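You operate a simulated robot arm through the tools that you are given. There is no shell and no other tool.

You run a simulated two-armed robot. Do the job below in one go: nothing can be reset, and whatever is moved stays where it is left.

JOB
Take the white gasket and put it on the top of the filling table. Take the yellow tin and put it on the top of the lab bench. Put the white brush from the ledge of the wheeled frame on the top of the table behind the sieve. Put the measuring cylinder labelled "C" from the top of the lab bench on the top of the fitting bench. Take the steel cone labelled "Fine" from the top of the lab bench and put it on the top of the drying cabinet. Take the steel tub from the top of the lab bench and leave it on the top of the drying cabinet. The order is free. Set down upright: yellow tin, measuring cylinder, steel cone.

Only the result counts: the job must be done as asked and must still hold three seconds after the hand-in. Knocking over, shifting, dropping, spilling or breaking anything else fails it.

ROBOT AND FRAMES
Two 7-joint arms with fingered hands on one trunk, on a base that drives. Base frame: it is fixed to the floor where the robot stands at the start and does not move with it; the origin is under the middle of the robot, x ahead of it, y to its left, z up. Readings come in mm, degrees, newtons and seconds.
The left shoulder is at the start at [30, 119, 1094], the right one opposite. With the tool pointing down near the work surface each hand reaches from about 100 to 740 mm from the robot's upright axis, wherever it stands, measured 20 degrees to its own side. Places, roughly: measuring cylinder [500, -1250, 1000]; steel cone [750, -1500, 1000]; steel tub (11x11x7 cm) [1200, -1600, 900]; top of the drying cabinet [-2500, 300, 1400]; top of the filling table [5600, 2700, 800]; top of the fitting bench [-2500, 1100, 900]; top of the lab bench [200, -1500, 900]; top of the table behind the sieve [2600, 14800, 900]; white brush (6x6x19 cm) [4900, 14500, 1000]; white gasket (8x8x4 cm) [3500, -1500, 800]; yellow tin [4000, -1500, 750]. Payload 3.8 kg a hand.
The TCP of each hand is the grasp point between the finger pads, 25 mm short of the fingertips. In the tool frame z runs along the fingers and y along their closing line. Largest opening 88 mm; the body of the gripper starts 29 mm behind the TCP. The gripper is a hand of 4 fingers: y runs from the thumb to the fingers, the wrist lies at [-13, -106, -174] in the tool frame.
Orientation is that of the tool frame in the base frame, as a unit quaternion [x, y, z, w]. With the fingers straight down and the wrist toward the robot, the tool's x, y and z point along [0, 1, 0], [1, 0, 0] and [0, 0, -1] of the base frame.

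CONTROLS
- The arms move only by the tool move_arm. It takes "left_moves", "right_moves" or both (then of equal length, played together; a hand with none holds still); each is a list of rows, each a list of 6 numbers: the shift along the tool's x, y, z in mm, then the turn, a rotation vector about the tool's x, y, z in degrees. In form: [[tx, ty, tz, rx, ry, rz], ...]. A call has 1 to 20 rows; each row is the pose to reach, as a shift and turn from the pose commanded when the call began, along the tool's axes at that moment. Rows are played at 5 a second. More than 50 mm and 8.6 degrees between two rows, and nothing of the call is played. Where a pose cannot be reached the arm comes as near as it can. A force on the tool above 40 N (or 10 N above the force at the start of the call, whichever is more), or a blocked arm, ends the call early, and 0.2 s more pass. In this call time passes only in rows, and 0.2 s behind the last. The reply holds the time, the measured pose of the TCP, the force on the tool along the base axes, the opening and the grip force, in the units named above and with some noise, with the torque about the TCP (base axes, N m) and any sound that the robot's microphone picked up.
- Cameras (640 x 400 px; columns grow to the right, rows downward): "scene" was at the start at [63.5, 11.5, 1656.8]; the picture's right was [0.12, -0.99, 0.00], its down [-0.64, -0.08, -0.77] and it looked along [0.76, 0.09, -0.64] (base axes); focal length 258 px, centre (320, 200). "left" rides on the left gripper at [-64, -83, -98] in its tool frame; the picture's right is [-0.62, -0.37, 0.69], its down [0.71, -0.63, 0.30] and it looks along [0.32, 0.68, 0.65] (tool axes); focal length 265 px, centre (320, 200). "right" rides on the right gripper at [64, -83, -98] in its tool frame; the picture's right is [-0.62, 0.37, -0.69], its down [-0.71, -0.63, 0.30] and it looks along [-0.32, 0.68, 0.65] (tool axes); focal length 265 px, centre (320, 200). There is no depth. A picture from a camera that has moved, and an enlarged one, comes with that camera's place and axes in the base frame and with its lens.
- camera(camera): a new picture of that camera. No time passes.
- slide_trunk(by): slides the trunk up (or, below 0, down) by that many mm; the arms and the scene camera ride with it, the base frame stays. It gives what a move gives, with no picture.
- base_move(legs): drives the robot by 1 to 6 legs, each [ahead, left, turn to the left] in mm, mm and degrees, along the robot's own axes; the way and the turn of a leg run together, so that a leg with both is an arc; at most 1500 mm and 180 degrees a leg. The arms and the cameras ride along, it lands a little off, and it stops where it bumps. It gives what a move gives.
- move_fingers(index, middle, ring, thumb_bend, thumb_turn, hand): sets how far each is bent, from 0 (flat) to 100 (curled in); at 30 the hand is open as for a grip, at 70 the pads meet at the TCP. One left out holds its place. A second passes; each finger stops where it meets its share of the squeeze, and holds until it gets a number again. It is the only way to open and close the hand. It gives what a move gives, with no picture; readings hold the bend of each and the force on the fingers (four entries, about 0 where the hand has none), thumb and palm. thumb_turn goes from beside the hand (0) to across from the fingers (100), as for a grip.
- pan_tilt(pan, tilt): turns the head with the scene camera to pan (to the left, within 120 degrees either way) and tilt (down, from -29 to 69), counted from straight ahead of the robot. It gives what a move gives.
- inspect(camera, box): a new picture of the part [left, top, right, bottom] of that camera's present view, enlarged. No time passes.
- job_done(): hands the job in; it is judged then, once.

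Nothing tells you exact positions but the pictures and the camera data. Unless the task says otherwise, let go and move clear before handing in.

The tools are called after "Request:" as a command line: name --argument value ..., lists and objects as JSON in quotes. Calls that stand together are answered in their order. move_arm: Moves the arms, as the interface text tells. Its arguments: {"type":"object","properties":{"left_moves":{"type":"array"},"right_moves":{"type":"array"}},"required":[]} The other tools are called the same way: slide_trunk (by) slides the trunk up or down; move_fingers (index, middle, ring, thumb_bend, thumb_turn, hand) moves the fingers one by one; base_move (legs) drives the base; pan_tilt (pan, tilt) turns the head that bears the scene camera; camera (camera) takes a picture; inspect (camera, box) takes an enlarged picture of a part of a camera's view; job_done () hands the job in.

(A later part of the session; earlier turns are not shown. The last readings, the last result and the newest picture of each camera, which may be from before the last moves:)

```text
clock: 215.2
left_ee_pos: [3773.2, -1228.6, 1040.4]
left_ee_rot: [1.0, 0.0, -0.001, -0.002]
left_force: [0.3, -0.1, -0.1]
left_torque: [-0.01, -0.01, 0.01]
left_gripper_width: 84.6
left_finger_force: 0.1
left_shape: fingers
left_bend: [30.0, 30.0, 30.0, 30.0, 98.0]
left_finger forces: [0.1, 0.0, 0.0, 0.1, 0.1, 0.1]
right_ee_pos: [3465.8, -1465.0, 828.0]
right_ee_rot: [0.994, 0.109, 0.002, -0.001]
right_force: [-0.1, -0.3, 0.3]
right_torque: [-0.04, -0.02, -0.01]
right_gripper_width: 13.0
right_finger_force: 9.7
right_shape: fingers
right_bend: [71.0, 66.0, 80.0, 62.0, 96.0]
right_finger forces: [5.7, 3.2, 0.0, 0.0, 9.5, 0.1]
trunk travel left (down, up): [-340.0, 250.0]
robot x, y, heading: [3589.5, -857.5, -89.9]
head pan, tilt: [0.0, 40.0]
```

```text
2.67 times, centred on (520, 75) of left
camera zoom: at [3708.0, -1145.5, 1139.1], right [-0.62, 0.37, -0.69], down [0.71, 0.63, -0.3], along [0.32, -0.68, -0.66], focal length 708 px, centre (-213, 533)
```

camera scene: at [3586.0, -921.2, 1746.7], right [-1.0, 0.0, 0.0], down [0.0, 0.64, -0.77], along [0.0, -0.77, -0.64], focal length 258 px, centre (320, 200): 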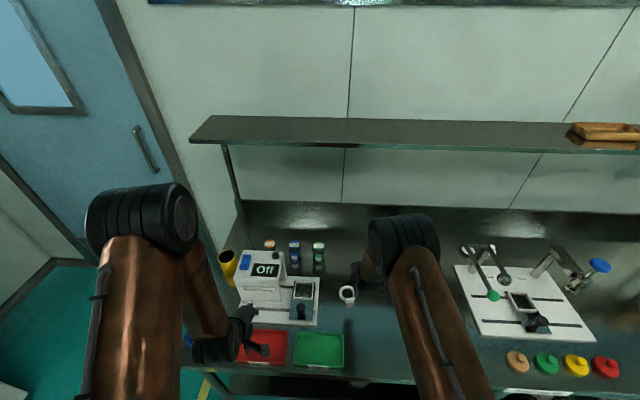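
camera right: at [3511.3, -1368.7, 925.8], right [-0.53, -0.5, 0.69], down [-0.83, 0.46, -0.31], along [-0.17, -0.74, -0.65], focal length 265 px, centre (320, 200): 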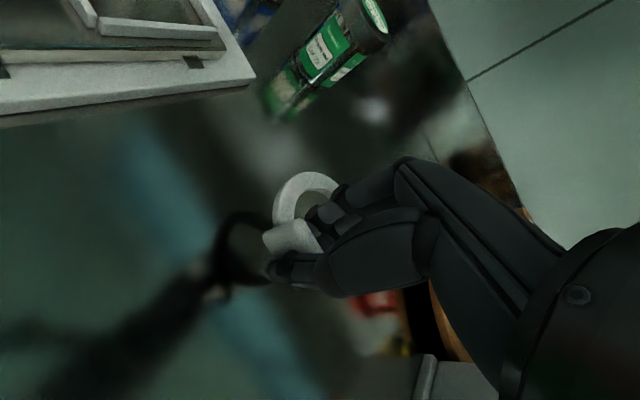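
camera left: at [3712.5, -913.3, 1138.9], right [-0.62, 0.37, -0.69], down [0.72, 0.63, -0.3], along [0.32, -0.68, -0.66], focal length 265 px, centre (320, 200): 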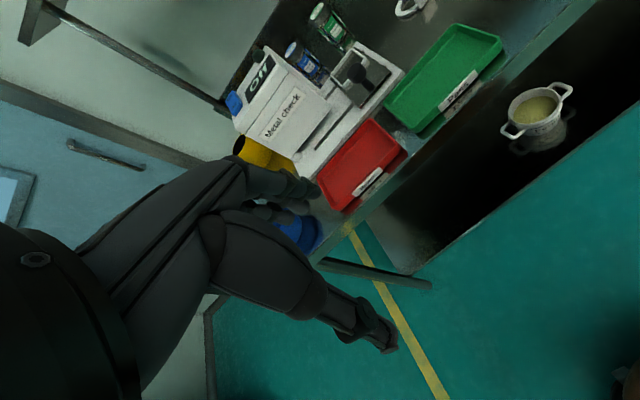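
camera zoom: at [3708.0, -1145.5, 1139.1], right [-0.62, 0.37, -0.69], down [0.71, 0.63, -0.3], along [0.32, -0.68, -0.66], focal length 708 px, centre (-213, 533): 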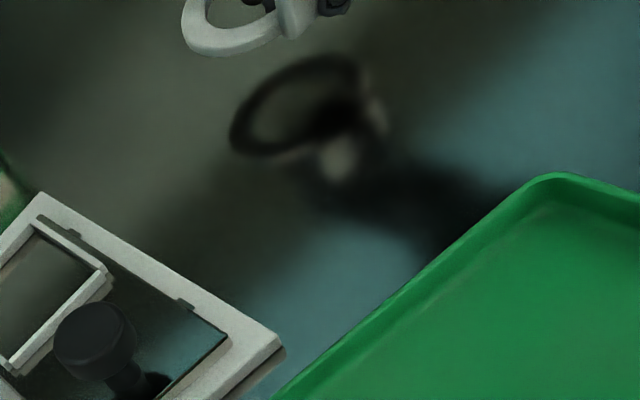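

The gasket is lifted and light. I'll raise and retract the right arm, then reposition the base for the tin with the left hand.

Request:
move_arm --right_moves '[[0, 0, -45, 0, 0, 0], [0, 0, -90, 0, 0, 0], [0, 0, -135, 0, 0, 0], [0, 0, -180, 0, 0, 0], [0, -45, -195, 0, 0, 0], [0, -90, -200, 0, 0, 0], [0, -135, -200, 0, 0, 0], [0, -170, -200, 0, 0, 0]]'

Request:
base_move --legs '[[0, 286, 0]]'

Request:
camera --camera "scene"

Request:
camera --camera "left"

Request:
camera --camera "right"

```text
clock: 217.0
left_ee_pos: [3773.0, -1228.4, 1041.1]
left_ee_rot: [1.0, 0.001, 0.0, -0.001]
left_force: [0.0, 0.4, 0.1]
left_torque: [0.0, -0.03, 0.04]
left_gripper_width: 84.6
left_finger_force: 0.0
left_shape: fingers
left_bend: [30.0, 30.0, 30.0, 30.0, 98.0]
left_finger forces: [0.1, 0.1, 0.0, 0.0, 0.1, 0.1]
right_ee_pos: [3428.9, -1298.5, 1030.2]
right_ee_rot: [0.994, 0.11, 0.002, 0.0]
right_force: [0.5, 0.3, -0.3]
right_torque: [0.01, 0.01, 0.01]
right_gripper_width: 12.9
right_finger_force: 8.7
right_shape: fingers
right_bend: [71.0, 67.0, 80.0, 62.0, 96.0]
right_finger forces: [5.7, 3.3, 0.0, 0.1, 9.2, 0.0]
trunk travel left (down, up): [-340.0, 250.0]
robot x, y, heading: [3589.3, -859.6, -90.1]
head pan, tilt: [0.0, 40.0]
```

```text
clock: 218.9
left_ee_pos: [4056.8, -1229.2, 1038.6]
left_ee_rot: [1.0, -0.001, 0.001, -0.002]
left_force: [0.6, -0.7, 0.2]
left_torque: [-0.03, 0.04, -0.04]
left_gripper_width: 84.6
left_finger_force: 0.0
left_shape: fingers
left_bend: [30.0, 30.0, 30.0, 30.0, 98.0]
left_finger forces: [0.0, 0.1, 0.1, 0.0, 0.0, 0.0]
right_ee_pos: [3714.6, -1299.1, 1030.2]
right_ee_rot: [0.994, 0.108, 0.001, 0.0]
right_force: [0.8, -0.7, -1.1]
right_torque: [0.02, 0.02, 0.01]
right_gripper_width: 12.8
right_finger_force: 8.9
right_shape: fingers
right_bend: [71.0, 67.0, 80.0, 62.0, 96.0]
right_finger forces: [5.7, 3.3, 0.1, 0.0, 9.3, 0.1]
trunk travel left (down, up): [-340.0, 250.0]
robot x, y, heading: [3871.4, -857.5, -90.1]
head pan, tilt: [0.0, 40.0]
```

```text
taken
camera scene: at [3870.7, -921.1, 1746.7], right [-1.0, 0.0, 0.0], down [0.0, 0.64, -0.77], along [0.0, -0.77, -0.64], focal length 258 px, centre (320, 200)
```

scene: 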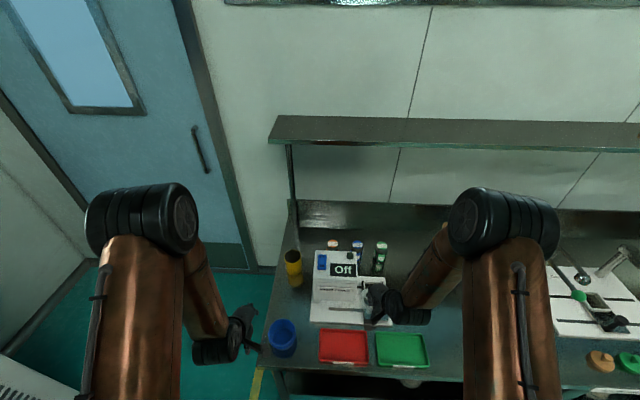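

```text
taken
camera left: at [3991.8, -1146.1, 1139.0], right [-0.62, 0.37, -0.69], down [0.72, 0.63, -0.3], along [0.32, -0.68, -0.66], focal length 265 px, centre (320, 200)
```

left: 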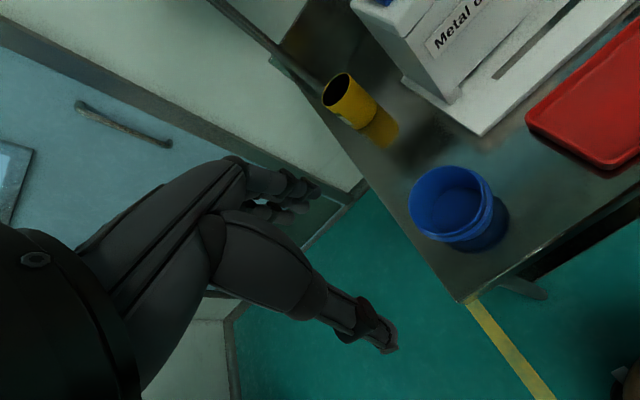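

```text
taken
camera right: at [3758.5, -1203.8, 1128.0], right [-0.53, -0.49, 0.69], down [-0.83, 0.46, -0.31], along [-0.17, -0.74, -0.65], focal length 265 px, centre (320, 200)
```

right: 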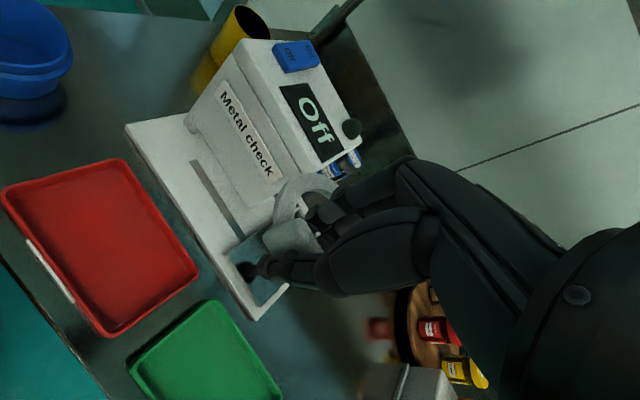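

The tin is clear at the bench's left edge. I'll zoom into each view to locate it precisely.

Request:
inspect --camera "left" --box '[300, 50, 428, 150]'

Request:
inspect --camera "scene" --box '[260, 230, 340, 300]'

Request:
inspect --camera "right" --box '[180, 0, 308, 100]'

```text
4.00 times, centred on (364, 100) of left
camera zoom: at [3991.8, -1146.1, 1139.0], right [-0.62, 0.37, -0.69], down [0.72, 0.63, -0.3], along [0.32, -0.68, -0.66], focal length 1062 px, centre (144, 600)
```

zoom: 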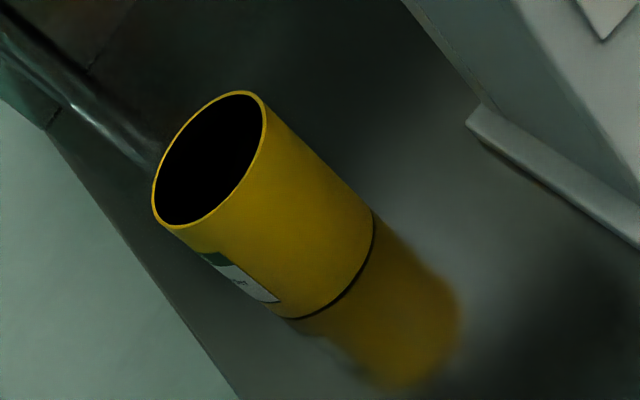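

```text
5.71 times, centred on (300, 265) of scene
camera zoom: at [3870.7, -921.1, 1746.7], right [-1.0, 0.0, 0.0], down [0.0, 0.64, -0.77], along [0.0, -0.77, -0.64], focal length 1474 px, centre (434, -171)
```

zoom: 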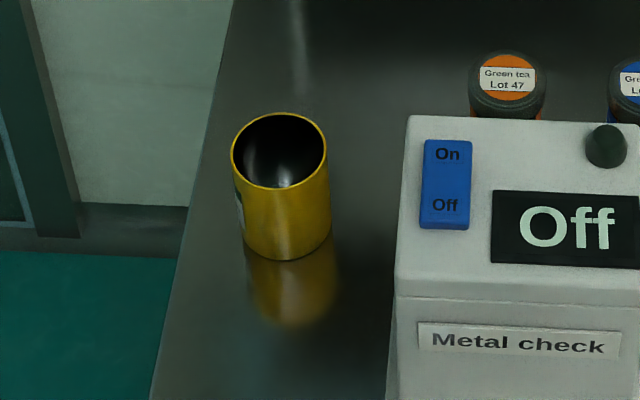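

```text
4.00 times, centred on (244, 50) of right
camera zoom: at [3758.5, -1203.8, 1128.0], right [-0.53, -0.49, 0.69], down [-0.83, 0.46, -0.31], along [-0.17, -0.74, -0.65], focal length 1062 px, centre (624, 800)
```

zoom: 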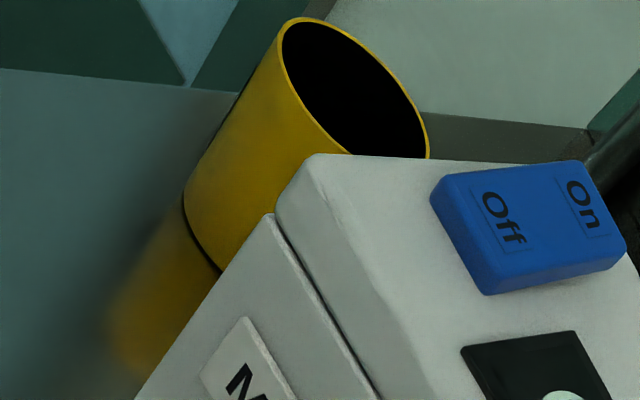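

The tin's top centre is about (3989, -1620, 845), Ø≈73 mm. I'll raise the right hand out of the way, step the base forward, open the left hand a bit wider and extend it over the tin.

Request:
move_arm --right_moves '[[0, 0, -45, 0, 0, 0], [0, 0, -90, 0, 0, 0], [0, 0, -135, 0, 0, 0], [0, 0, -180, 0, 0, 0], [0, 0, -225, 0, 0, 0], [0, 0, -245, 0, 0, 0]]'

Request:
base_move --legs '[[28, 0, 0]]'

Request:
move_fingers --hand "left" --index 18 --middle 18 --ring 18 --thumb_bend 18

Request:
move_arm --left_moves '[[-8, 45, 0, 0, 0, 0], [-16, 90, 0, 0, 0, 0], [-25, 135, 0, 0, 0, 0], [-34, 180, 0, 0, 0, 0], [-43, 225, 0, 0, 0, 0], [-52, 270, 0, 0, 0, 0], [-60, 315, 0, 0, 0, 0], [-68, 345, 0, 0, 0, 0], [-68, 360, 0, 0, 0, 0]]'

Request:
camera --camera "left"

Request:
camera --camera "scene"

```text
clock: 220.3
left_ee_pos: [4055.0, -1227.7, 1039.7]
left_ee_rot: [1.0, -0.001, 0.0, -0.002]
left_force: [-0.9, -0.1, -0.3]
left_torque: [-0.01, 0.02, 0.02]
left_gripper_width: 84.5
left_finger_force: 0.1
left_shape: fingers
left_bend: [30.0, 30.0, 30.0, 30.0, 98.0]
left_finger forces: [0.0, 0.0, 0.1, 0.0, 0.0, 0.0]
right_ee_pos: [3711.5, -1299.6, 1274.9]
right_ee_rot: [0.994, 0.109, 0.002, 0.0]
right_force: [0.6, 0.7, -1.2]
right_torque: [0.0, 0.02, 0.02]
right_gripper_width: 12.8
right_finger_force: 8.6
right_shape: fingers
right_bend: [71.0, 67.0, 80.0, 62.0, 96.0]
right_finger forces: [5.6, 3.1, 0.1, 0.0, 9.1, 0.0]
trunk travel left (down, up): [-340.0, 250.0]
robot x, y, heading: [3870.5, -857.2, -90.1]
head pan, tilt: [0.0, 40.0]
```

```text
clock: 221.2
left_ee_pos: [4055.5, -1255.8, 1040.6]
left_ee_rot: [1.0, -0.001, 0.0, -0.001]
left_force: [-0.5, 0.7, -0.9]
left_torque: [-0.01, -0.01, 0.0]
left_gripper_width: 84.4
left_finger_force: 0.1
left_shape: fingers
left_bend: [30.0, 30.0, 30.0, 30.0, 98.0]
left_finger forces: [0.1, 0.0, 0.0, 0.1, 0.0, 0.0]
right_ee_pos: [3711.1, -1324.9, 1275.7]
right_ee_rot: [0.994, 0.109, 0.002, 0.0]
right_force: [-0.9, -0.5, -0.8]
right_torque: [-0.01, -0.04, -0.02]
right_gripper_width: 12.8
right_finger_force: 9.0
right_shape: fingers
right_bend: [71.0, 67.0, 80.0, 62.0, 96.0]
right_finger forces: [5.6, 3.2, 0.1, 0.0, 9.0, 0.1]
trunk travel left (down, up): [-340.0, 250.0]
robot x, y, heading: [3870.1, -882.0, -90.0]
head pan, tilt: [0.0, 40.0]
```

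```text
clock: 222.2
left_ee_pos: [4054.9, -1255.1, 1040.2]
left_ee_rot: [1.0, -0.001, 0.0, -0.002]
left_force: [0.5, -0.5, -0.2]
left_torque: [0.0, 0.0, -0.01]
left_gripper_width: 106.7
left_finger_force: 0.0
left_shape: fingers
left_bend: [18.0, 18.0, 18.0, 18.0, 98.0]
left_finger forces: [0.1, 0.0, 0.0, 0.1, 0.1, 0.0]
right_ee_pos: [3712.7, -1326.3, 1275.3]
right_ee_rot: [0.994, 0.109, 0.002, 0.001]
right_force: [0.0, 0.1, -0.5]
right_torque: [0.03, 0.01, -0.02]
right_gripper_width: 12.4
right_finger_force: 9.1
right_shape: fingers
right_bend: [71.0, 67.0, 80.0, 62.0, 96.0]
right_finger forces: [5.6, 3.2, 0.1, 0.1, 8.9, 0.0]
trunk travel left (down, up): [-340.0, 250.0]
robot x, y, heading: [3867.7, -880.7, -90.2]
head pan, tilt: [0.0, 40.0]
```

```text
clock: 224.2
left_ee_pos: [3986.9, -1616.9, 1038.2]
left_ee_rot: [1.0, -0.001, 0.0, -0.003]
left_force: [-0.2, -0.4, -0.6]
left_torque: [-0.03, 0.01, 0.0]
left_gripper_width: 106.5
left_finger_force: 0.1
left_shape: fingers
left_bend: [18.0, 18.0, 18.0, 18.0, 98.0]
left_finger forces: [0.1, 0.0, 0.0, 0.1, 0.0, 0.1]
right_ee_pos: [3711.8, -1327.6, 1274.8]
right_ee_rot: [0.994, 0.109, 0.001, 0.0]
right_force: [0.1, 0.4, -0.2]
right_torque: [-0.04, 0.03, 0.0]
right_gripper_width: 12.7
right_finger_force: 8.8
right_shape: fingers
right_bend: [71.0, 67.0, 80.0, 62.0, 96.0]
right_finger forces: [5.7, 3.2, 0.0, 0.1, 9.0, 0.0]
trunk travel left (down, up): [-340.0, 250.0]
robot x, y, heading: [3870.1, -883.5, -90.3]
head pan, tilt: [0.0, 40.0]
```

```text
taken
camera left: at [3921.9, -1534.4, 1137.1], right [-0.62, 0.37, -0.69], down [0.71, 0.63, -0.3], along [0.32, -0.68, -0.66], focal length 265 px, centre (320, 200)
```

left: 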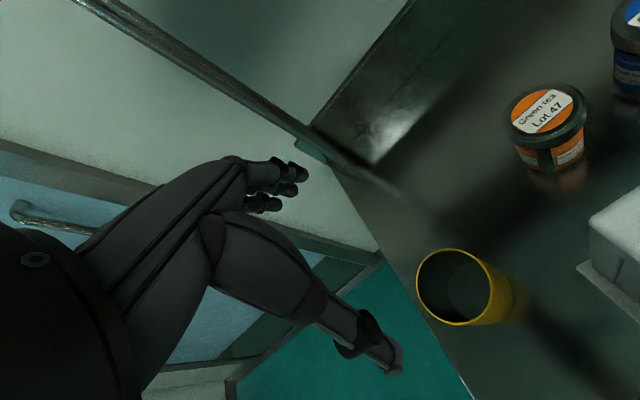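

```text
taken
camera scene: at [3870.2, -948.7, 1746.7], right [-1.0, 0.0, 0.0], down [0.0, 0.64, -0.77], along [0.0, -0.77, -0.64], focal length 258 px, centre (320, 200)
```

scene: 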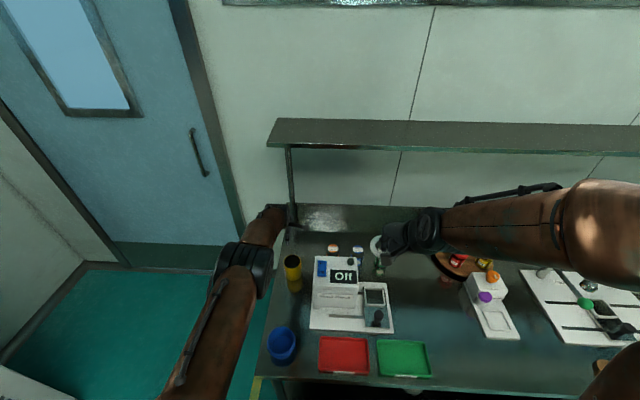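

The hand is over the tin; it's about 7 mm nearer than the TCP. I'll correct and lower the trunk part-way.

Request:
move_arm --left_moves '[[0, -7, 0, 0, 0, 0]]'

Request:
slide_trunk --by -140

Request:
camera --camera "left"

Request:
camera --camera "scene"

Request:
camera --camera "right"

```text
clock: 224.6
left_ee_pos: [3986.5, -1610.4, 1039.2]
left_ee_rot: [1.0, -0.001, 0.001, -0.002]
left_force: [0.1, 0.2, 0.8]
left_torque: [0.03, 0.0, 0.05]
left_gripper_width: 106.9
left_finger_force: 0.1
left_shape: fingers
left_bend: [18.0, 18.0, 18.0, 18.0, 98.0]
left_finger forces: [0.1, 0.0, 0.1, 0.0, 0.1, 0.1]
right_ee_pos: [3712.4, -1326.8, 1275.3]
right_ee_rot: [0.994, 0.109, 0.001, 0.0]
right_force: [-0.3, 0.1, 0.1]
right_torque: [-0.04, 0.02, 0.02]
right_gripper_width: 12.5
right_finger_force: 9.4
right_shape: fingers
right_bend: [71.0, 67.0, 80.0, 62.0, 96.0]
right_finger forces: [5.8, 3.2, 0.1, 0.1, 9.0, 0.1]
trunk travel left (down, up): [-340.0, 250.0]
robot x, y, heading: [3872.7, -884.5, -89.9]
head pan, tilt: [0.0, 40.0]
```

```text
clock: 226.2
left_ee_pos: [3985.5, -1609.8, 899.5]
left_ee_rot: [1.0, -0.001, 0.0, -0.002]
left_force: [0.2, 0.3, -0.2]
left_torque: [0.01, -0.03, -0.04]
left_gripper_width: 106.9
left_finger_force: 0.0
left_shape: fingers
left_bend: [18.0, 18.0, 18.0, 18.0, 98.0]
left_finger forces: [0.0, 0.1, 0.1, 0.0, 0.0, 0.0]
right_ee_pos: [3711.6, -1327.9, 1134.3]
right_ee_rot: [0.994, 0.108, 0.002, -0.001]
right_force: [0.7, -0.6, -0.3]
right_torque: [0.01, 0.0, 0.01]
right_gripper_width: 12.3
right_finger_force: 9.2
right_shape: fingers
right_bend: [71.0, 67.0, 80.0, 62.0, 96.0]
right_finger forces: [5.7, 3.2, 0.1, 0.0, 9.0, 0.0]
trunk travel left (down, up): [-200.0, 390.0]
robot x, y, heading: [3866.8, -882.7, -90.3]
head pan, tilt: [0.0, 40.0]
```

```text
taken
camera left: at [3922.0, -1526.8, 997.5], right [-0.62, 0.37, -0.69], down [0.72, 0.63, -0.3], along [0.32, -0.68, -0.66], focal length 265 px, centre (320, 200)
```

left: 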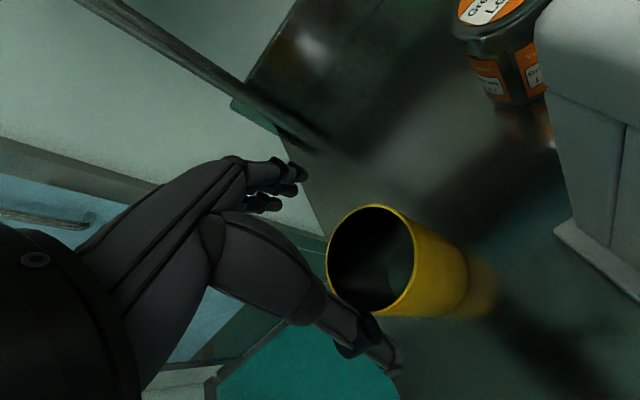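

```text
taken
camera scene: at [3869.8, -948.2, 1606.9], right [-1.0, 0.0, 0.0], down [0.0, 0.64, -0.77], along [0.0, -0.77, -0.64], focal length 258 px, centre (320, 200)
```

scene: 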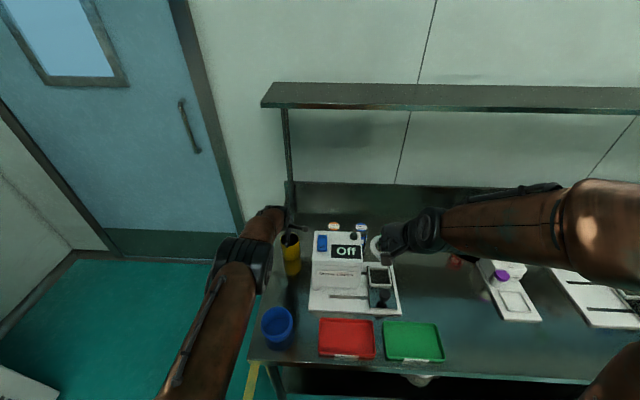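

```text
taken
camera right: at [3756.5, -1231.0, 1233.7], right [-0.53, -0.49, 0.69], down [-0.83, 0.46, -0.31], along [-0.17, -0.74, -0.65], focal length 265 px, centre (320, 200)
```

right: 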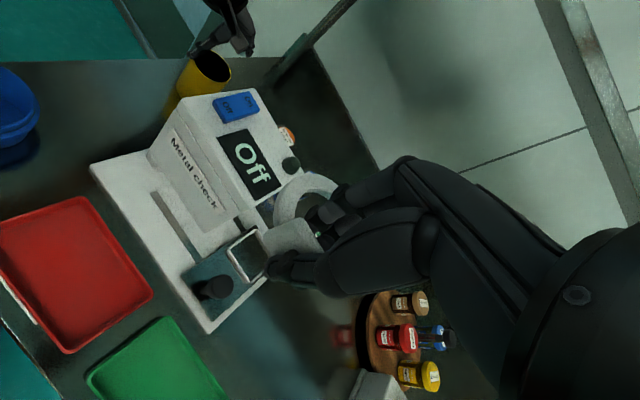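

The left hand is exactly centred over the tin. Lowering the final 75 mm and checking.

Request:
slide_trunk --by -45

Request:
slide_trunk --by -32

Request:
camera --camera "left"

Request:
camera --camera "right"

```text
clock: 227.1
left_ee_pos: [3986.1, -1611.1, 851.8]
left_ee_rot: [1.0, -0.001, 0.0, -0.001]
left_force: [0.1, -0.6, 0.0]
left_torque: [0.0, 0.01, 0.0]
left_gripper_width: 107.2
left_finger_force: 0.0
left_shape: fingers
left_bend: [18.0, 18.0, 18.0, 18.0, 98.0]
left_finger forces: [0.0, 0.1, 0.1, 0.0, 0.0, 0.1]
right_ee_pos: [3711.0, -1327.0, 1090.3]
right_ee_rot: [0.994, 0.109, 0.001, 0.0]
right_force: [-0.3, 0.2, -1.0]
right_torque: [0.0, -0.01, 0.03]
right_gripper_width: 12.6
right_finger_force: 9.0
right_shape: fingers
right_bend: [71.0, 67.0, 80.0, 62.0, 96.0]
right_finger forces: [5.7, 3.3, 0.1, 0.0, 9.0, 0.0]
trunk travel left (down, up): [-155.0, 435.0]
robot x, y, heading: [3871.6, -885.0, -89.9]
head pan, tilt: [0.0, 40.0]
```

```text
clock: 227.9
left_ee_pos: [3985.9, -1610.3, 825.3]
left_ee_rot: [1.0, -0.001, -0.001, 0.002]
left_force: [0.8, 2.5, 16.5]
left_torque: [0.1, 0.09, 0.01]
left_gripper_width: 111.1
left_finger_force: 8.5
left_shape: fingers
left_bend: [17.0, 18.0, 18.0, 18.0, 98.0]
left_finger forces: [5.5, 0.0, 0.1, 0.0, 11.5, 0.0]
right_ee_pos: [3711.3, -1326.4, 1058.5]
right_ee_rot: [0.994, 0.109, 0.002, 0.001]
right_force: [-0.7, 0.4, 0.4]
right_torque: [0.01, 0.0, 0.0]
right_gripper_width: 12.6
right_finger_force: 8.9
right_shape: fingers
right_bend: [71.0, 67.0, 80.0, 62.0, 96.0]
right_finger forces: [5.6, 3.2, 0.1, 0.0, 9.1, 0.1]
trunk travel left (down, up): [-123.0, 467.0]
robot x, y, heading: [3874.3, -883.1, -90.3]
head pan, tilt: [0.0, 40.0]
```

```text
taken
camera left: at [3921.8, -1526.8, 923.6], right [-0.62, 0.37, -0.69], down [0.72, 0.63, -0.31], along [0.32, -0.69, -0.65], focal length 265 px, centre (320, 200)
```

left: 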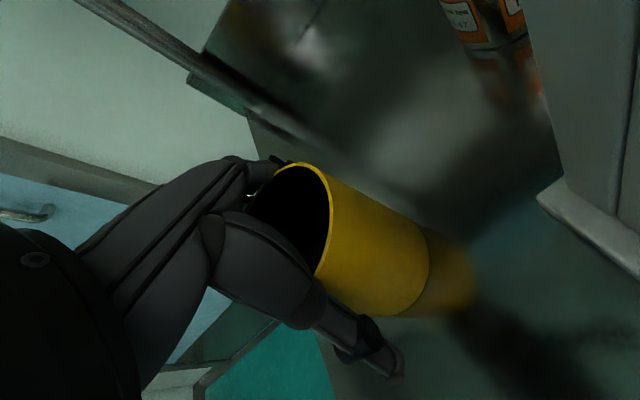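

```text
taken
camera right: at [3756.4, -1229.7, 1157.2], right [-0.53, -0.49, 0.69], down [-0.83, 0.46, -0.31], along [-0.17, -0.74, -0.65], focal length 265 px, centre (320, 200)
```

right: 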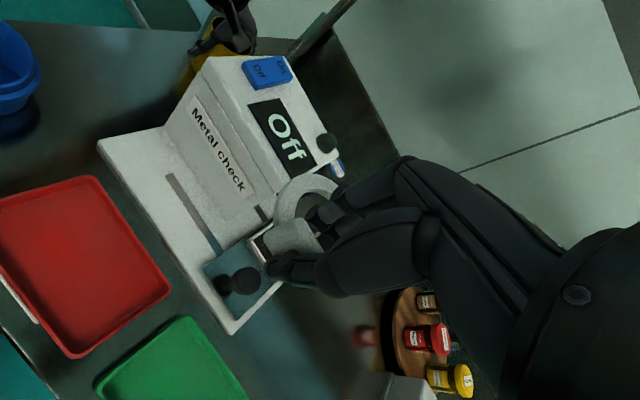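

The rim touches the finger bases, so we're deep enough. I'll raise 8 mm and close the left hand.

Request:
slide_trunk --by 8

Request:
move_fingers --hand "left" --index 60 --middle 60 --ring 60 --thumb_bend 60

Request:
camera --camera "left"

```text
clock: 228.4
left_ee_pos: [3986.6, -1608.8, 827.4]
left_ee_rot: [1.0, 0.0, 0.0, -0.004]
left_force: [0.6, -0.9, 1.8]
left_torque: [0.01, 0.02, 0.0]
left_gripper_width: 109.4
left_finger_force: 1.9
left_shape: fingers
left_bend: [17.0, 18.0, 18.0, 18.0, 98.0]
left_finger forces: [2.1, 0.0, 0.1, 0.0, 1.9, 0.0]
right_ee_pos: [3711.5, -1326.8, 1066.6]
right_ee_rot: [0.994, 0.109, 0.001, -0.001]
right_force: [-0.5, 0.5, -1.1]
right_torque: [0.01, 0.0, 0.01]
right_gripper_width: 12.8
right_finger_force: 8.9
right_shape: fingers
right_bend: [71.0, 67.0, 80.0, 62.0, 96.0]
right_finger forces: [5.7, 3.2, 0.0, 0.1, 9.1, 0.0]
trunk travel left (down, up): [-131.0, 459.0]
robot x, y, heading: [3871.6, -883.3, -90.3]
head pan, tilt: [0.0, 40.0]
```

```text
clock: 229.4
left_ee_pos: [3987.3, -1610.1, 830.9]
left_ee_rot: [1.0, -0.001, 0.0, -0.001]
left_force: [0.7, -1.2, 4.8]
left_torque: [-0.24, 0.0, -0.02]
left_gripper_width: 78.6
left_finger_force: 31.5
left_shape: fingers
left_bend: [23.0, 43.0, 50.0, 54.0, 95.0]
left_finger forces: [17.2, 6.5, 6.2, 0.0, 33.3, 0.0]
right_ee_pos: [3713.3, -1326.3, 1066.9]
right_ee_rot: [0.994, 0.109, 0.001, 0.0]
right_force: [-0.4, -0.1, -0.6]
right_torque: [-0.02, -0.03, 0.01]
right_gripper_width: 12.5
right_finger_force: 8.8
right_shape: fingers
right_bend: [71.0, 67.0, 80.0, 62.0, 96.0]
right_finger forces: [5.7, 3.1, 0.1, 0.1, 9.0, 0.0]
trunk travel left (down, up): [-131.0, 459.0]
robot x, y, heading: [3871.0, -884.0, -90.2]
head pan, tilt: [0.0, 40.0]
```

```text
taken
camera left: at [3922.0, -1526.7, 928.7], right [-0.62, 0.37, -0.69], down [0.72, 0.63, -0.3], along [0.32, -0.68, -0.66], focal length 265 px, centre (320, 200)
```

left: 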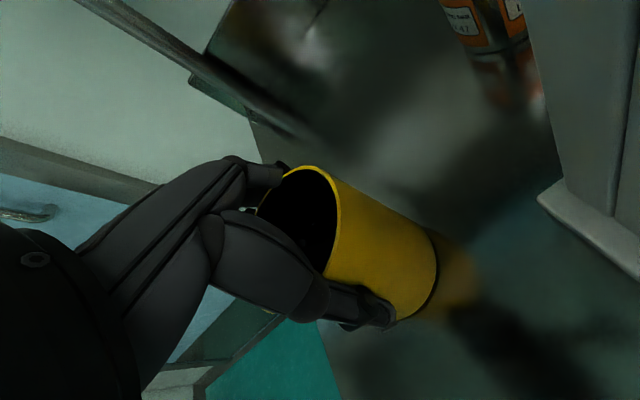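

Firm grip on the tin (~31 N). Lifting slowly.

Request:
slide_trunk --by 12

Request:
slide_trunk --by 30

Request:
camera --camera "left"

Request:
camera --camera "right"

```text
clock: 230.0
left_ee_pos: [3985.9, -1609.6, 839.7]
left_ee_rot: [1.0, 0.0, 0.0, -0.003]
left_force: [-1.4, -0.9, -1.3]
left_torque: [-0.02, 0.03, 0.01]
left_gripper_width: 75.9
left_finger_force: 25.2
left_shape: fingers
left_bend: [24.0, 44.0, 50.0, 54.0, 95.0]
left_finger forces: [11.2, 6.4, 6.6, 0.0, 26.0, 0.0]
right_ee_pos: [3711.1, -1327.7, 1077.7]
right_ee_rot: [0.994, 0.108, 0.002, -0.001]
right_force: [-0.2, 0.3, -0.6]
right_torque: [0.02, 0.0, -0.01]
right_gripper_width: 12.4
right_finger_force: 9.2
right_shape: fingers
right_bend: [71.0, 67.0, 80.0, 62.0, 96.0]
right_finger forces: [5.7, 3.2, 0.1, 0.1, 9.0, 0.1]
trunk travel left (down, up): [-143.0, 447.0]
robot x, y, heading: [3873.1, -882.3, -90.0]
head pan, tilt: [0.0, 40.0]
```

```text
clock: 230.8
left_ee_pos: [3986.6, -1610.9, 870.5]
left_ee_rot: [1.0, 0.0, 0.0, -0.002]
left_force: [-0.3, 0.1, -0.1]
left_torque: [0.01, 0.03, 0.03]
left_gripper_width: 75.6
left_finger_force: 25.5
left_shape: fingers
left_bend: [24.0, 44.0, 50.0, 54.0, 95.0]
left_finger forces: [11.3, 6.5, 6.5, 0.1, 26.1, 0.0]
right_ee_pos: [3711.9, -1326.9, 1107.8]
right_ee_rot: [0.994, 0.109, 0.002, 0.0]
right_force: [-0.4, -0.8, -0.9]
right_torque: [-0.01, -0.04, -0.02]
right_gripper_width: 12.7
right_finger_force: 8.5
right_shape: fingers
right_bend: [71.0, 67.0, 80.0, 62.0, 96.0]
right_finger forces: [5.6, 3.2, 0.1, 0.0, 8.9, 0.0]
trunk travel left (down, up): [-173.0, 417.0]
robot x, y, heading: [3873.8, -885.1, -90.4]
head pan, tilt: [0.0, 40.0]
```

```text
taken
camera left: at [3922.1, -1527.1, 969.9], right [-0.62, 0.37, -0.69], down [0.72, 0.63, -0.3], along [0.32, -0.68, -0.66], focal length 265 px, centre (320, 200)
```

left: 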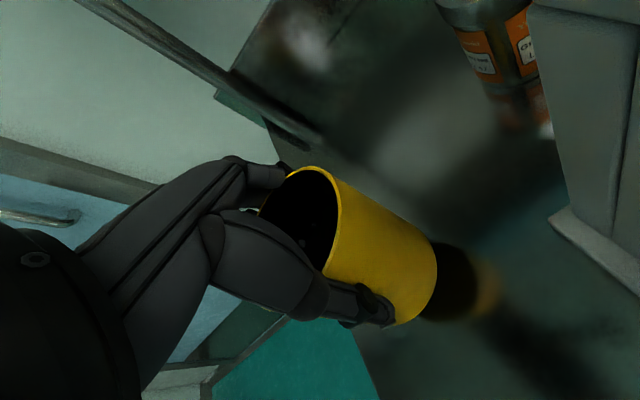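

```text
taken
camera right: at [3756.5, -1231.3, 1206.4], right [-0.53, -0.49, 0.69], down [-0.83, 0.46, -0.31], along [-0.17, -0.74, -0.66], focal length 265 px, centre (320, 200)
```

right: 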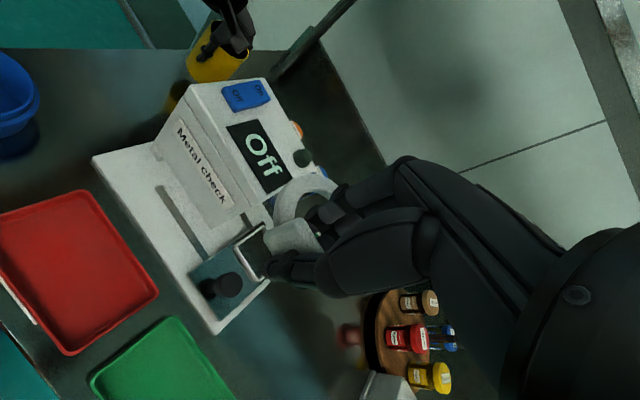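

The tin is held. I'll raise the trunk, retract the left arm, back away and travel west along the benches to the lab bench.

Request:
slide_trunk --by 260

Request:
move_arm --left_moves '[[0, -45, 0, 0, 0, 0], [0, -90, 0, 0, 0, 0], [0, -135, 0, 0, 0, 0], [0, -180, 0, 0, 0, 0], [0, -225, 0, 0, 0, 0], [0, -260, 0, 0, 0, 0]]'

Request:
base_move --legs '[[-450, 0, 0], [0, -1113, 0], [0, -1113, 0], [0, -1113, 0]]'

Request:
camera --camera "scene"

Request:
camera --camera "left"

Request:
camera --camera "right"

```text
clock: 233.5
left_ee_pos: [3986.5, -1610.9, 1130.4]
left_ee_rot: [1.0, -0.001, 0.0, -0.002]
left_force: [-0.2, 0.0, -1.1]
left_torque: [-0.03, -0.02, 0.01]
left_gripper_width: 75.7
left_finger_force: 25.4
left_shape: fingers
left_bend: [24.0, 44.0, 50.0, 54.0, 95.0]
left_finger forces: [11.3, 6.4, 6.5, 0.1, 26.1, 0.0]
right_ee_pos: [3713.6, -1326.7, 1367.1]
right_ee_rot: [0.994, 0.109, 0.002, 0.0]
right_force: [0.7, 0.9, 0.0]
right_torque: [0.01, -0.03, 0.03]
right_gripper_width: 12.3
right_finger_force: 8.9
right_shape: fingers
right_bend: [71.0, 67.0, 80.0, 62.0, 96.0]
right_finger forces: [5.7, 3.3, 0.1, 0.0, 9.0, 0.0]
trunk travel left (down, up): [-433.0, 157.0]
robot x, y, heading: [3874.0, -883.7, -90.2]
head pan, tilt: [0.0, 40.0]
```

```text
clock: 234.9
left_ee_pos: [3984.5, -1349.2, 1132.3]
left_ee_rot: [1.0, -0.001, 0.001, -0.002]
left_force: [0.4, 0.1, -1.7]
left_torque: [-0.02, 0.02, 0.03]
left_gripper_width: 75.3
left_finger_force: 23.7
left_shape: fingers
left_bend: [24.0, 44.0, 51.0, 54.0, 95.0]
left_finger forces: [10.9, 6.3, 6.6, 0.1, 25.0, 0.0]
right_ee_pos: [3712.6, -1326.1, 1369.0]
right_ee_rot: [0.994, 0.109, 0.002, 0.0]
right_force: [0.2, -0.3, -1.3]
right_torque: [0.0, -0.01, 0.02]
right_gripper_width: 12.7
right_finger_force: 8.7
right_shape: fingers
right_bend: [71.0, 67.0, 80.0, 62.0, 96.0]
right_finger forces: [5.7, 3.1, 0.1, 0.1, 9.0, 0.1]
trunk travel left (down, up): [-433.0, 157.0]
robot x, y, heading: [3871.2, -885.2, -90.1]
head pan, tilt: [0.0, 40.0]
```

```text
clock: 253.5
left_ee_pos: [610.0, -837.2, 1131.4]
left_ee_rot: [1.0, -0.021, 0.0, -0.002]
left_force: [-1.0, 0.4, 0.4]
left_torque: [0.03, 0.03, 0.0]
left_gripper_width: 75.0
left_finger_force: 23.9
left_shape: fingers
left_bend: [24.0, 44.0, 51.0, 54.0, 95.0]
left_finger forces: [10.9, 6.2, 6.5, 0.0, 24.7, 0.0]
right_ee_pos: [337.4, -803.1, 1367.2]
right_ee_rot: [0.996, 0.09, 0.001, 0.0]
right_force: [0.4, 0.2, -0.5]
right_torque: [0.0, 0.01, 0.02]
right_gripper_width: 12.5
right_finger_force: 9.1
right_shape: fingers
right_bend: [71.0, 67.0, 80.0, 62.0, 96.0]
right_finger forces: [5.8, 3.2, 0.0, 0.0, 9.0, 0.1]
trunk travel left (down, up): [-433.0, 157.0]
robot x, y, heading: [516.1, -366.8, -92.5]
head pan, tilt: [0.0, 40.0]
```

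```text
taken
camera scene: at [510.5, -431.1, 1839.7], right [-1.0, 0.04, 0.0], down [0.03, 0.64, -0.77], along [-0.03, -0.77, -0.64], focal length 258 px, centre (320, 200)
```

scene: 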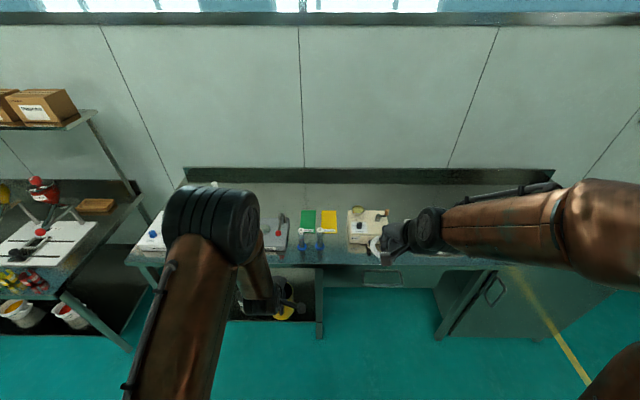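

```text
taken
camera left: at [548.6, -751.8, 1230.2], right [-0.6, 0.4, -0.69], down [0.74, 0.6, -0.3], along [0.3, -0.69, -0.66], focal length 265 px, centre (320, 200)
```

left: 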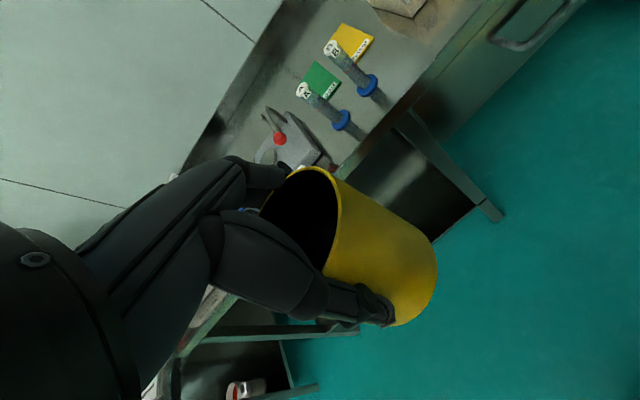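

```text
taken
camera right: at [385.8, -708.9, 1466.5], right [-0.55, -0.47, 0.69], down [-0.81, 0.49, -0.31], along [-0.2, -0.73, -0.65], focal length 265 px, centre (320, 200)
```

right: 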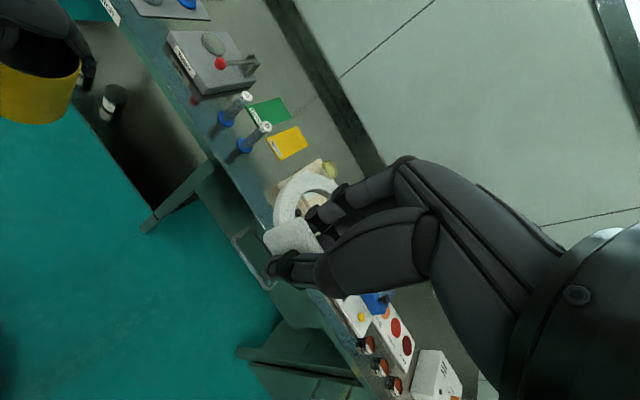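

I'm back in front of the lab bench, heading is 2.4° off. I'll correct it, raise the trunk a bit, and approach; the tin goes where the Fine cone stood, around (648, -1545).

Request:
slide_trunk --by 60

Request:
base_move --legs '[[0, 0, 2.4], [480, 15, 0]]'

Request:
camera --camera "left"

Request:
camera --camera "scene"

```text
clock: 254.5
left_ee_pos: [609.2, -838.6, 1190.5]
left_ee_rot: [1.0, -0.021, 0.0, -0.002]
left_force: [0.9, 0.7, -0.5]
left_torque: [0.01, 0.03, 0.0]
left_gripper_width: 75.3
left_finger_force: 24.9
left_shape: fingers
left_bend: [24.0, 44.0, 51.0, 54.0, 95.0]
left_finger forces: [10.9, 6.2, 6.5, 0.1, 24.7, 0.1]
right_ee_pos: [337.3, -803.5, 1428.1]
right_ee_rot: [0.996, 0.089, 0.001, -0.001]
right_force: [0.2, -0.2, -1.1]
right_torque: [0.01, 0.04, 0.01]
right_gripper_width: 12.5
right_finger_force: 8.8
right_shape: fingers
right_bend: [71.0, 67.0, 80.0, 62.0, 96.0]
right_finger forces: [5.7, 3.2, 0.0, 0.0, 9.0, 0.0]
trunk travel left (down, up): [-493.0, 97.0]
robot x, y, heading: [512.6, -370.5, -92.5]
head pan, tilt: [0.0, 40.0]
```

```text
clock: 257.8
left_ee_pos: [638.7, -1314.9, 1191.4]
left_ee_rot: [1.0, -0.004, 0.0, -0.002]
left_force: [0.1, 0.8, -0.4]
left_torque: [0.0, -0.01, 0.0]
left_gripper_width: 75.1
left_finger_force: 24.0
left_shape: fingers
left_bend: [24.0, 44.0, 51.0, 54.0, 95.0]
left_finger forces: [10.8, 6.2, 6.6, 0.0, 24.7, 0.0]
right_ee_pos: [366.0, -1289.3, 1428.5]
right_ee_rot: [0.994, 0.106, 0.002, 0.0]
right_force: [-0.7, -1.2, 0.2]
right_torque: [0.02, 0.02, -0.02]
right_gripper_width: 12.6
right_finger_force: 9.4
right_shape: fingers
right_bend: [71.0, 67.0, 80.0, 62.0, 96.0]
right_finger forces: [5.7, 3.3, 0.1, 0.0, 9.0, 0.0]
trunk travel left (down, up): [-493.0, 97.0]
robot x, y, heading: [526.5, -846.3, -90.4]
head pan, tilt: [0.0, 40.0]
```

```text
taken
camera left: at [575.1, -1231.2, 1290.4], right [-0.62, 0.37, -0.69], down [0.72, 0.63, -0.3], along [0.32, -0.68, -0.66], focal length 265 px, centre (320, 200)
```

left: 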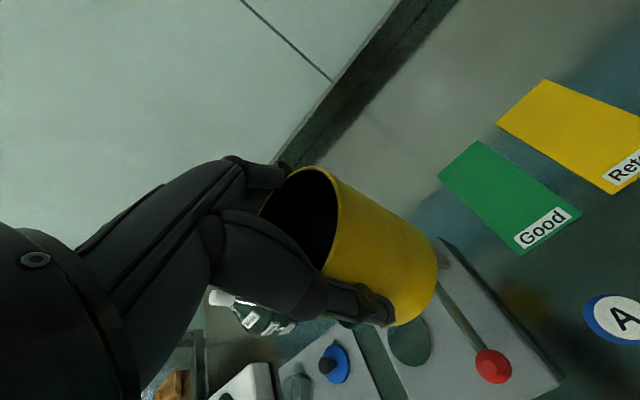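

```text
taken
camera scene: at [525.7, -911.8, 1899.8], right [-1.0, 0.01, 0.0], down [0.0, 0.64, -0.77], along [-0.01, -0.77, -0.64], focal length 258 px, centre (320, 200)
```

scene: 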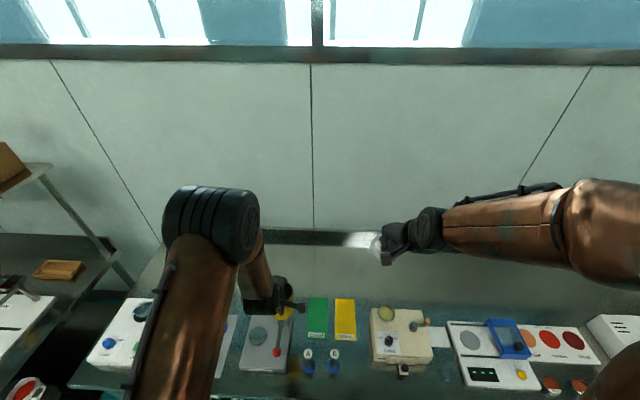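

I'll extend the left arm over the free spot and lower toward the bench.

Request:
move_arm --left_moves '[[1, 46, 0, 0, 0, 0], [2, 92, 0, 0, 0, 0], [3, 138, 0, 0, 0, 0], [4, 184, 0, 0, 0, 0], [5, 230, 0, 0, 0, 0]]'

Request:
slide_trunk --by -150

Request:
camera --camera "left"

Request:
camera --camera "right"

Request:
camera --camera "scene"

```text
clock: 259.0
left_ee_pos: [645.6, -1546.3, 1191.1]
left_ee_rot: [1.0, -0.003, 0.0, -0.003]
left_force: [0.7, -0.4, -1.1]
left_torque: [0.02, 0.0, 0.02]
left_gripper_width: 75.0
left_finger_force: 23.8
left_shape: fingers
left_bend: [24.0, 44.0, 51.0, 53.0, 95.0]
left_finger forces: [10.6, 6.1, 6.6, 0.0, 24.1, 0.0]
right_ee_pos: [365.6, -1292.6, 1427.3]
right_ee_rot: [0.994, 0.106, 0.002, -0.001]
right_force: [-0.3, 0.1, 0.2]
right_torque: [0.04, 0.01, 0.01]
right_gripper_width: 12.5
right_finger_force: 8.6
right_shape: fingers
right_bend: [71.0, 67.0, 80.0, 62.0, 96.0]
right_finger forces: [5.7, 3.2, 0.0, 0.0, 9.0, 0.1]
trunk travel left (down, up): [-493.0, 97.0]
robot x, y, heading: [525.5, -851.3, -90.4]
head pan, tilt: [0.0, 40.0]
```

```text
clock: 260.7
left_ee_pos: [644.5, -1546.2, 1043.2]
left_ee_rot: [1.0, -0.004, 0.001, -0.002]
left_force: [0.5, 0.0, -0.8]
left_torque: [-0.02, 0.01, -0.01]
left_gripper_width: 75.2
left_finger_force: 23.9
left_shape: fingers
left_bend: [24.0, 44.0, 51.0, 53.0, 95.0]
left_finger forces: [10.5, 6.1, 6.6, 0.0, 24.1, 0.1]
right_ee_pos: [366.2, -1290.8, 1277.7]
right_ee_rot: [0.994, 0.106, 0.001, 0.0]
right_force: [-0.8, -1.2, -0.6]
right_torque: [0.03, 0.02, 0.02]
right_gripper_width: 12.5
right_finger_force: 9.1
right_shape: fingers
right_bend: [71.0, 67.0, 80.0, 62.0, 96.0]
right_finger forces: [5.7, 3.2, 0.1, 0.1, 9.1, 0.0]
trunk travel left (down, up): [-343.0, 247.0]
robot x, y, heading: [525.2, -847.8, -90.3]
head pan, tilt: [0.0, 40.0]
```

```text
taken
camera left: at [580.6, -1462.1, 1141.3], right [-0.62, 0.37, -0.69], down [0.72, 0.63, -0.3], along [0.32, -0.68, -0.66], focal length 265 px, centre (320, 200)
```

left: 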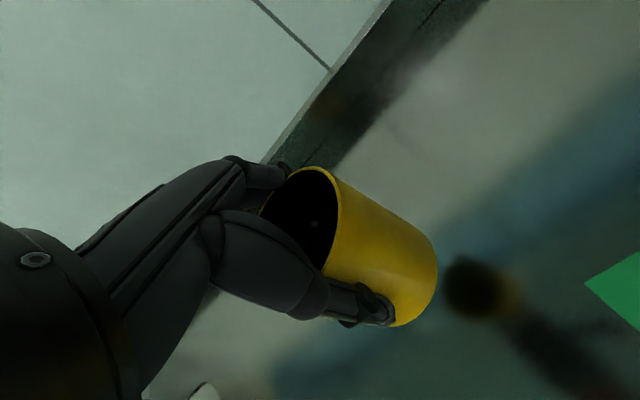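

```text
taken
camera right: at [411.0, -1194.7, 1376.7], right [-0.53, -0.49, 0.69], down [-0.83, 0.46, -0.31], along [-0.17, -0.74, -0.65], focal length 265 px, centre (320, 200)
```

right: 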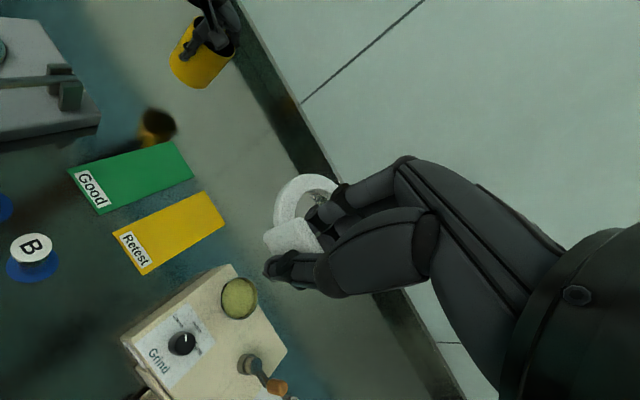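

```text
taken
camera scene: at [525.8, -912.6, 1749.9], right [-1.0, 0.01, 0.0], down [0.0, 0.64, -0.77], along [-0.01, -0.77, -0.64], focal length 258 px, centre (320, 200)
```

scene: 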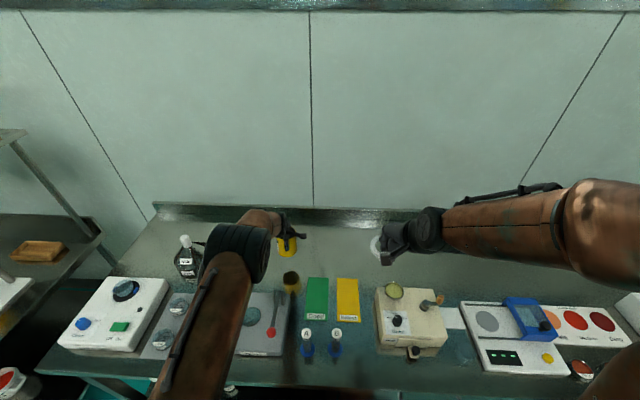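

The spot below the tin is clear. I'll lower 65 mm, then step until contact.

Request:
slide_trunk --by -65

Request:
camera --camera "left"

Request:
move_arm --left_moves '[[0, 0, 3, 0, 0, 0], [0, 0, 6, 0, 0, 0]]'

```text
clock: 261.8
left_ee_pos: [645.3, -1544.9, 977.3]
left_ee_rot: [1.0, -0.003, 0.0, -0.002]
left_force: [0.2, 0.4, -1.2]
left_torque: [0.01, -0.01, -0.03]
left_gripper_width: 75.3
left_finger_force: 23.6
left_shape: fingers
left_bend: [24.0, 44.0, 51.0, 53.0, 95.0]
left_finger forces: [10.6, 6.0, 6.5, 0.1, 24.1, 0.0]
right_ee_pos: [365.8, -1290.7, 1213.7]
right_ee_rot: [0.994, 0.107, 0.002, 0.0]
right_force: [-0.3, 0.0, -0.6]
right_torque: [0.01, -0.01, 0.0]
right_gripper_width: 12.3
right_finger_force: 8.4
right_shape: fingers
right_bend: [71.0, 67.0, 80.0, 62.0, 96.0]
right_finger forces: [5.7, 3.2, 0.0, 0.0, 9.0, 0.1]
trunk travel left (down, up): [-278.0, 312.0]
robot x, y, heading: [527.3, -847.1, -90.1]
head pan, tilt: [0.0, 40.0]
```

```text
taken
camera left: at [580.6, -1462.0, 1076.3], right [-0.62, 0.37, -0.69], down [0.72, 0.63, -0.3], along [0.32, -0.68, -0.66], focal length 265 px, centre (320, 200)
```

left: 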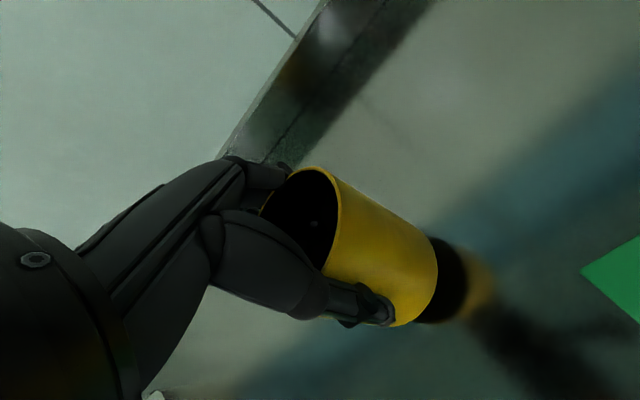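

```text
clock: 262.4
left_ee_pos: [644.5, -1544.2, 972.0]
left_ee_rot: [1.0, -0.004, 0.0, -0.002]
left_force: [0.7, -0.2, -2.0]
left_torque: [0.01, 0.02, -0.03]
left_gripper_width: 75.1
left_finger_force: 23.7
left_shape: fingers
left_bend: [24.0, 44.0, 51.0, 53.0, 95.0]
left_finger forces: [10.5, 6.0, 6.6, 0.0, 24.1, 0.1]
right_ee_pos: [365.8, -1290.3, 1213.6]
right_ee_rot: [0.994, 0.106, 0.001, -0.001]
right_force: [-0.3, 0.8, -0.7]
right_torque: [0.03, 0.02, -0.01]
right_gripper_width: 12.7
right_finger_force: 8.6
right_shape: fingers
right_bend: [71.0, 67.0, 80.0, 62.0, 96.0]
right_finger forces: [5.7, 3.2, 0.0, 0.0, 8.9, 0.0]
trunk travel left (down, up): [-278.0, 312.0]
robot x, y, heading: [525.7, -846.8, -90.4]
head pan, tilt: [0.0, 40.0]
```

Still hanging free. Continuing downward in small steps.

Request:
move_arm --left_moves '[[0, 0, 3, 0, 0, 0], [0, 0, 6, 0, 0, 0], [0, 0, 9, 0, 0, 0]]'

Request:
inspect --camera "left" --box '[300, 150, 500, 350]'

```text
clock: 263.2
left_ee_pos: [644.4, -1545.6, 961.9]
left_ee_rot: [1.0, -0.003, 0.0, -0.001]
left_force: [-0.9, 1.0, -0.6]
left_torque: [-0.01, -0.01, -0.06]
left_gripper_width: 74.8
left_finger_force: 23.4
left_shape: fingers
left_bend: [24.0, 44.0, 51.0, 53.0, 95.0]
left_finger forces: [10.5, 6.0, 6.6, 0.0, 24.0, 0.0]
right_ee_pos: [365.3, -1290.7, 1213.4]
right_ee_rot: [0.994, 0.106, 0.002, 0.0]
right_force: [0.3, 0.8, 0.2]
right_torque: [0.0, 0.01, 0.05]
right_gripper_width: 12.6
right_finger_force: 9.0
right_shape: fingers
right_bend: [71.0, 67.0, 80.0, 62.0, 96.0]
right_finger forces: [5.7, 3.2, 0.0, 0.1, 9.1, 0.0]
trunk travel left (down, up): [-278.0, 312.0]
robot x, y, heading: [528.6, -848.0, -90.4]
head pan, tilt: [0.0, 40.0]
```

```text
2.00 times, centred on (400, 250) of left
camera zoom: at [580.9, -1462.0, 1060.7], right [-0.62, 0.38, -0.69], down [0.72, 0.63, -0.3], along [0.32, -0.68, -0.66], focal length 531 px, centre (160, 100)
```

zoom: 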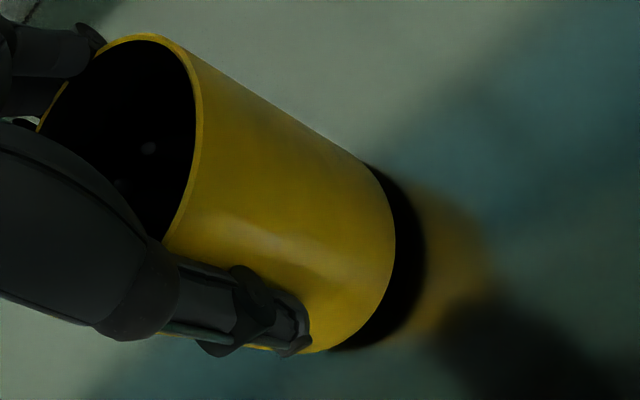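

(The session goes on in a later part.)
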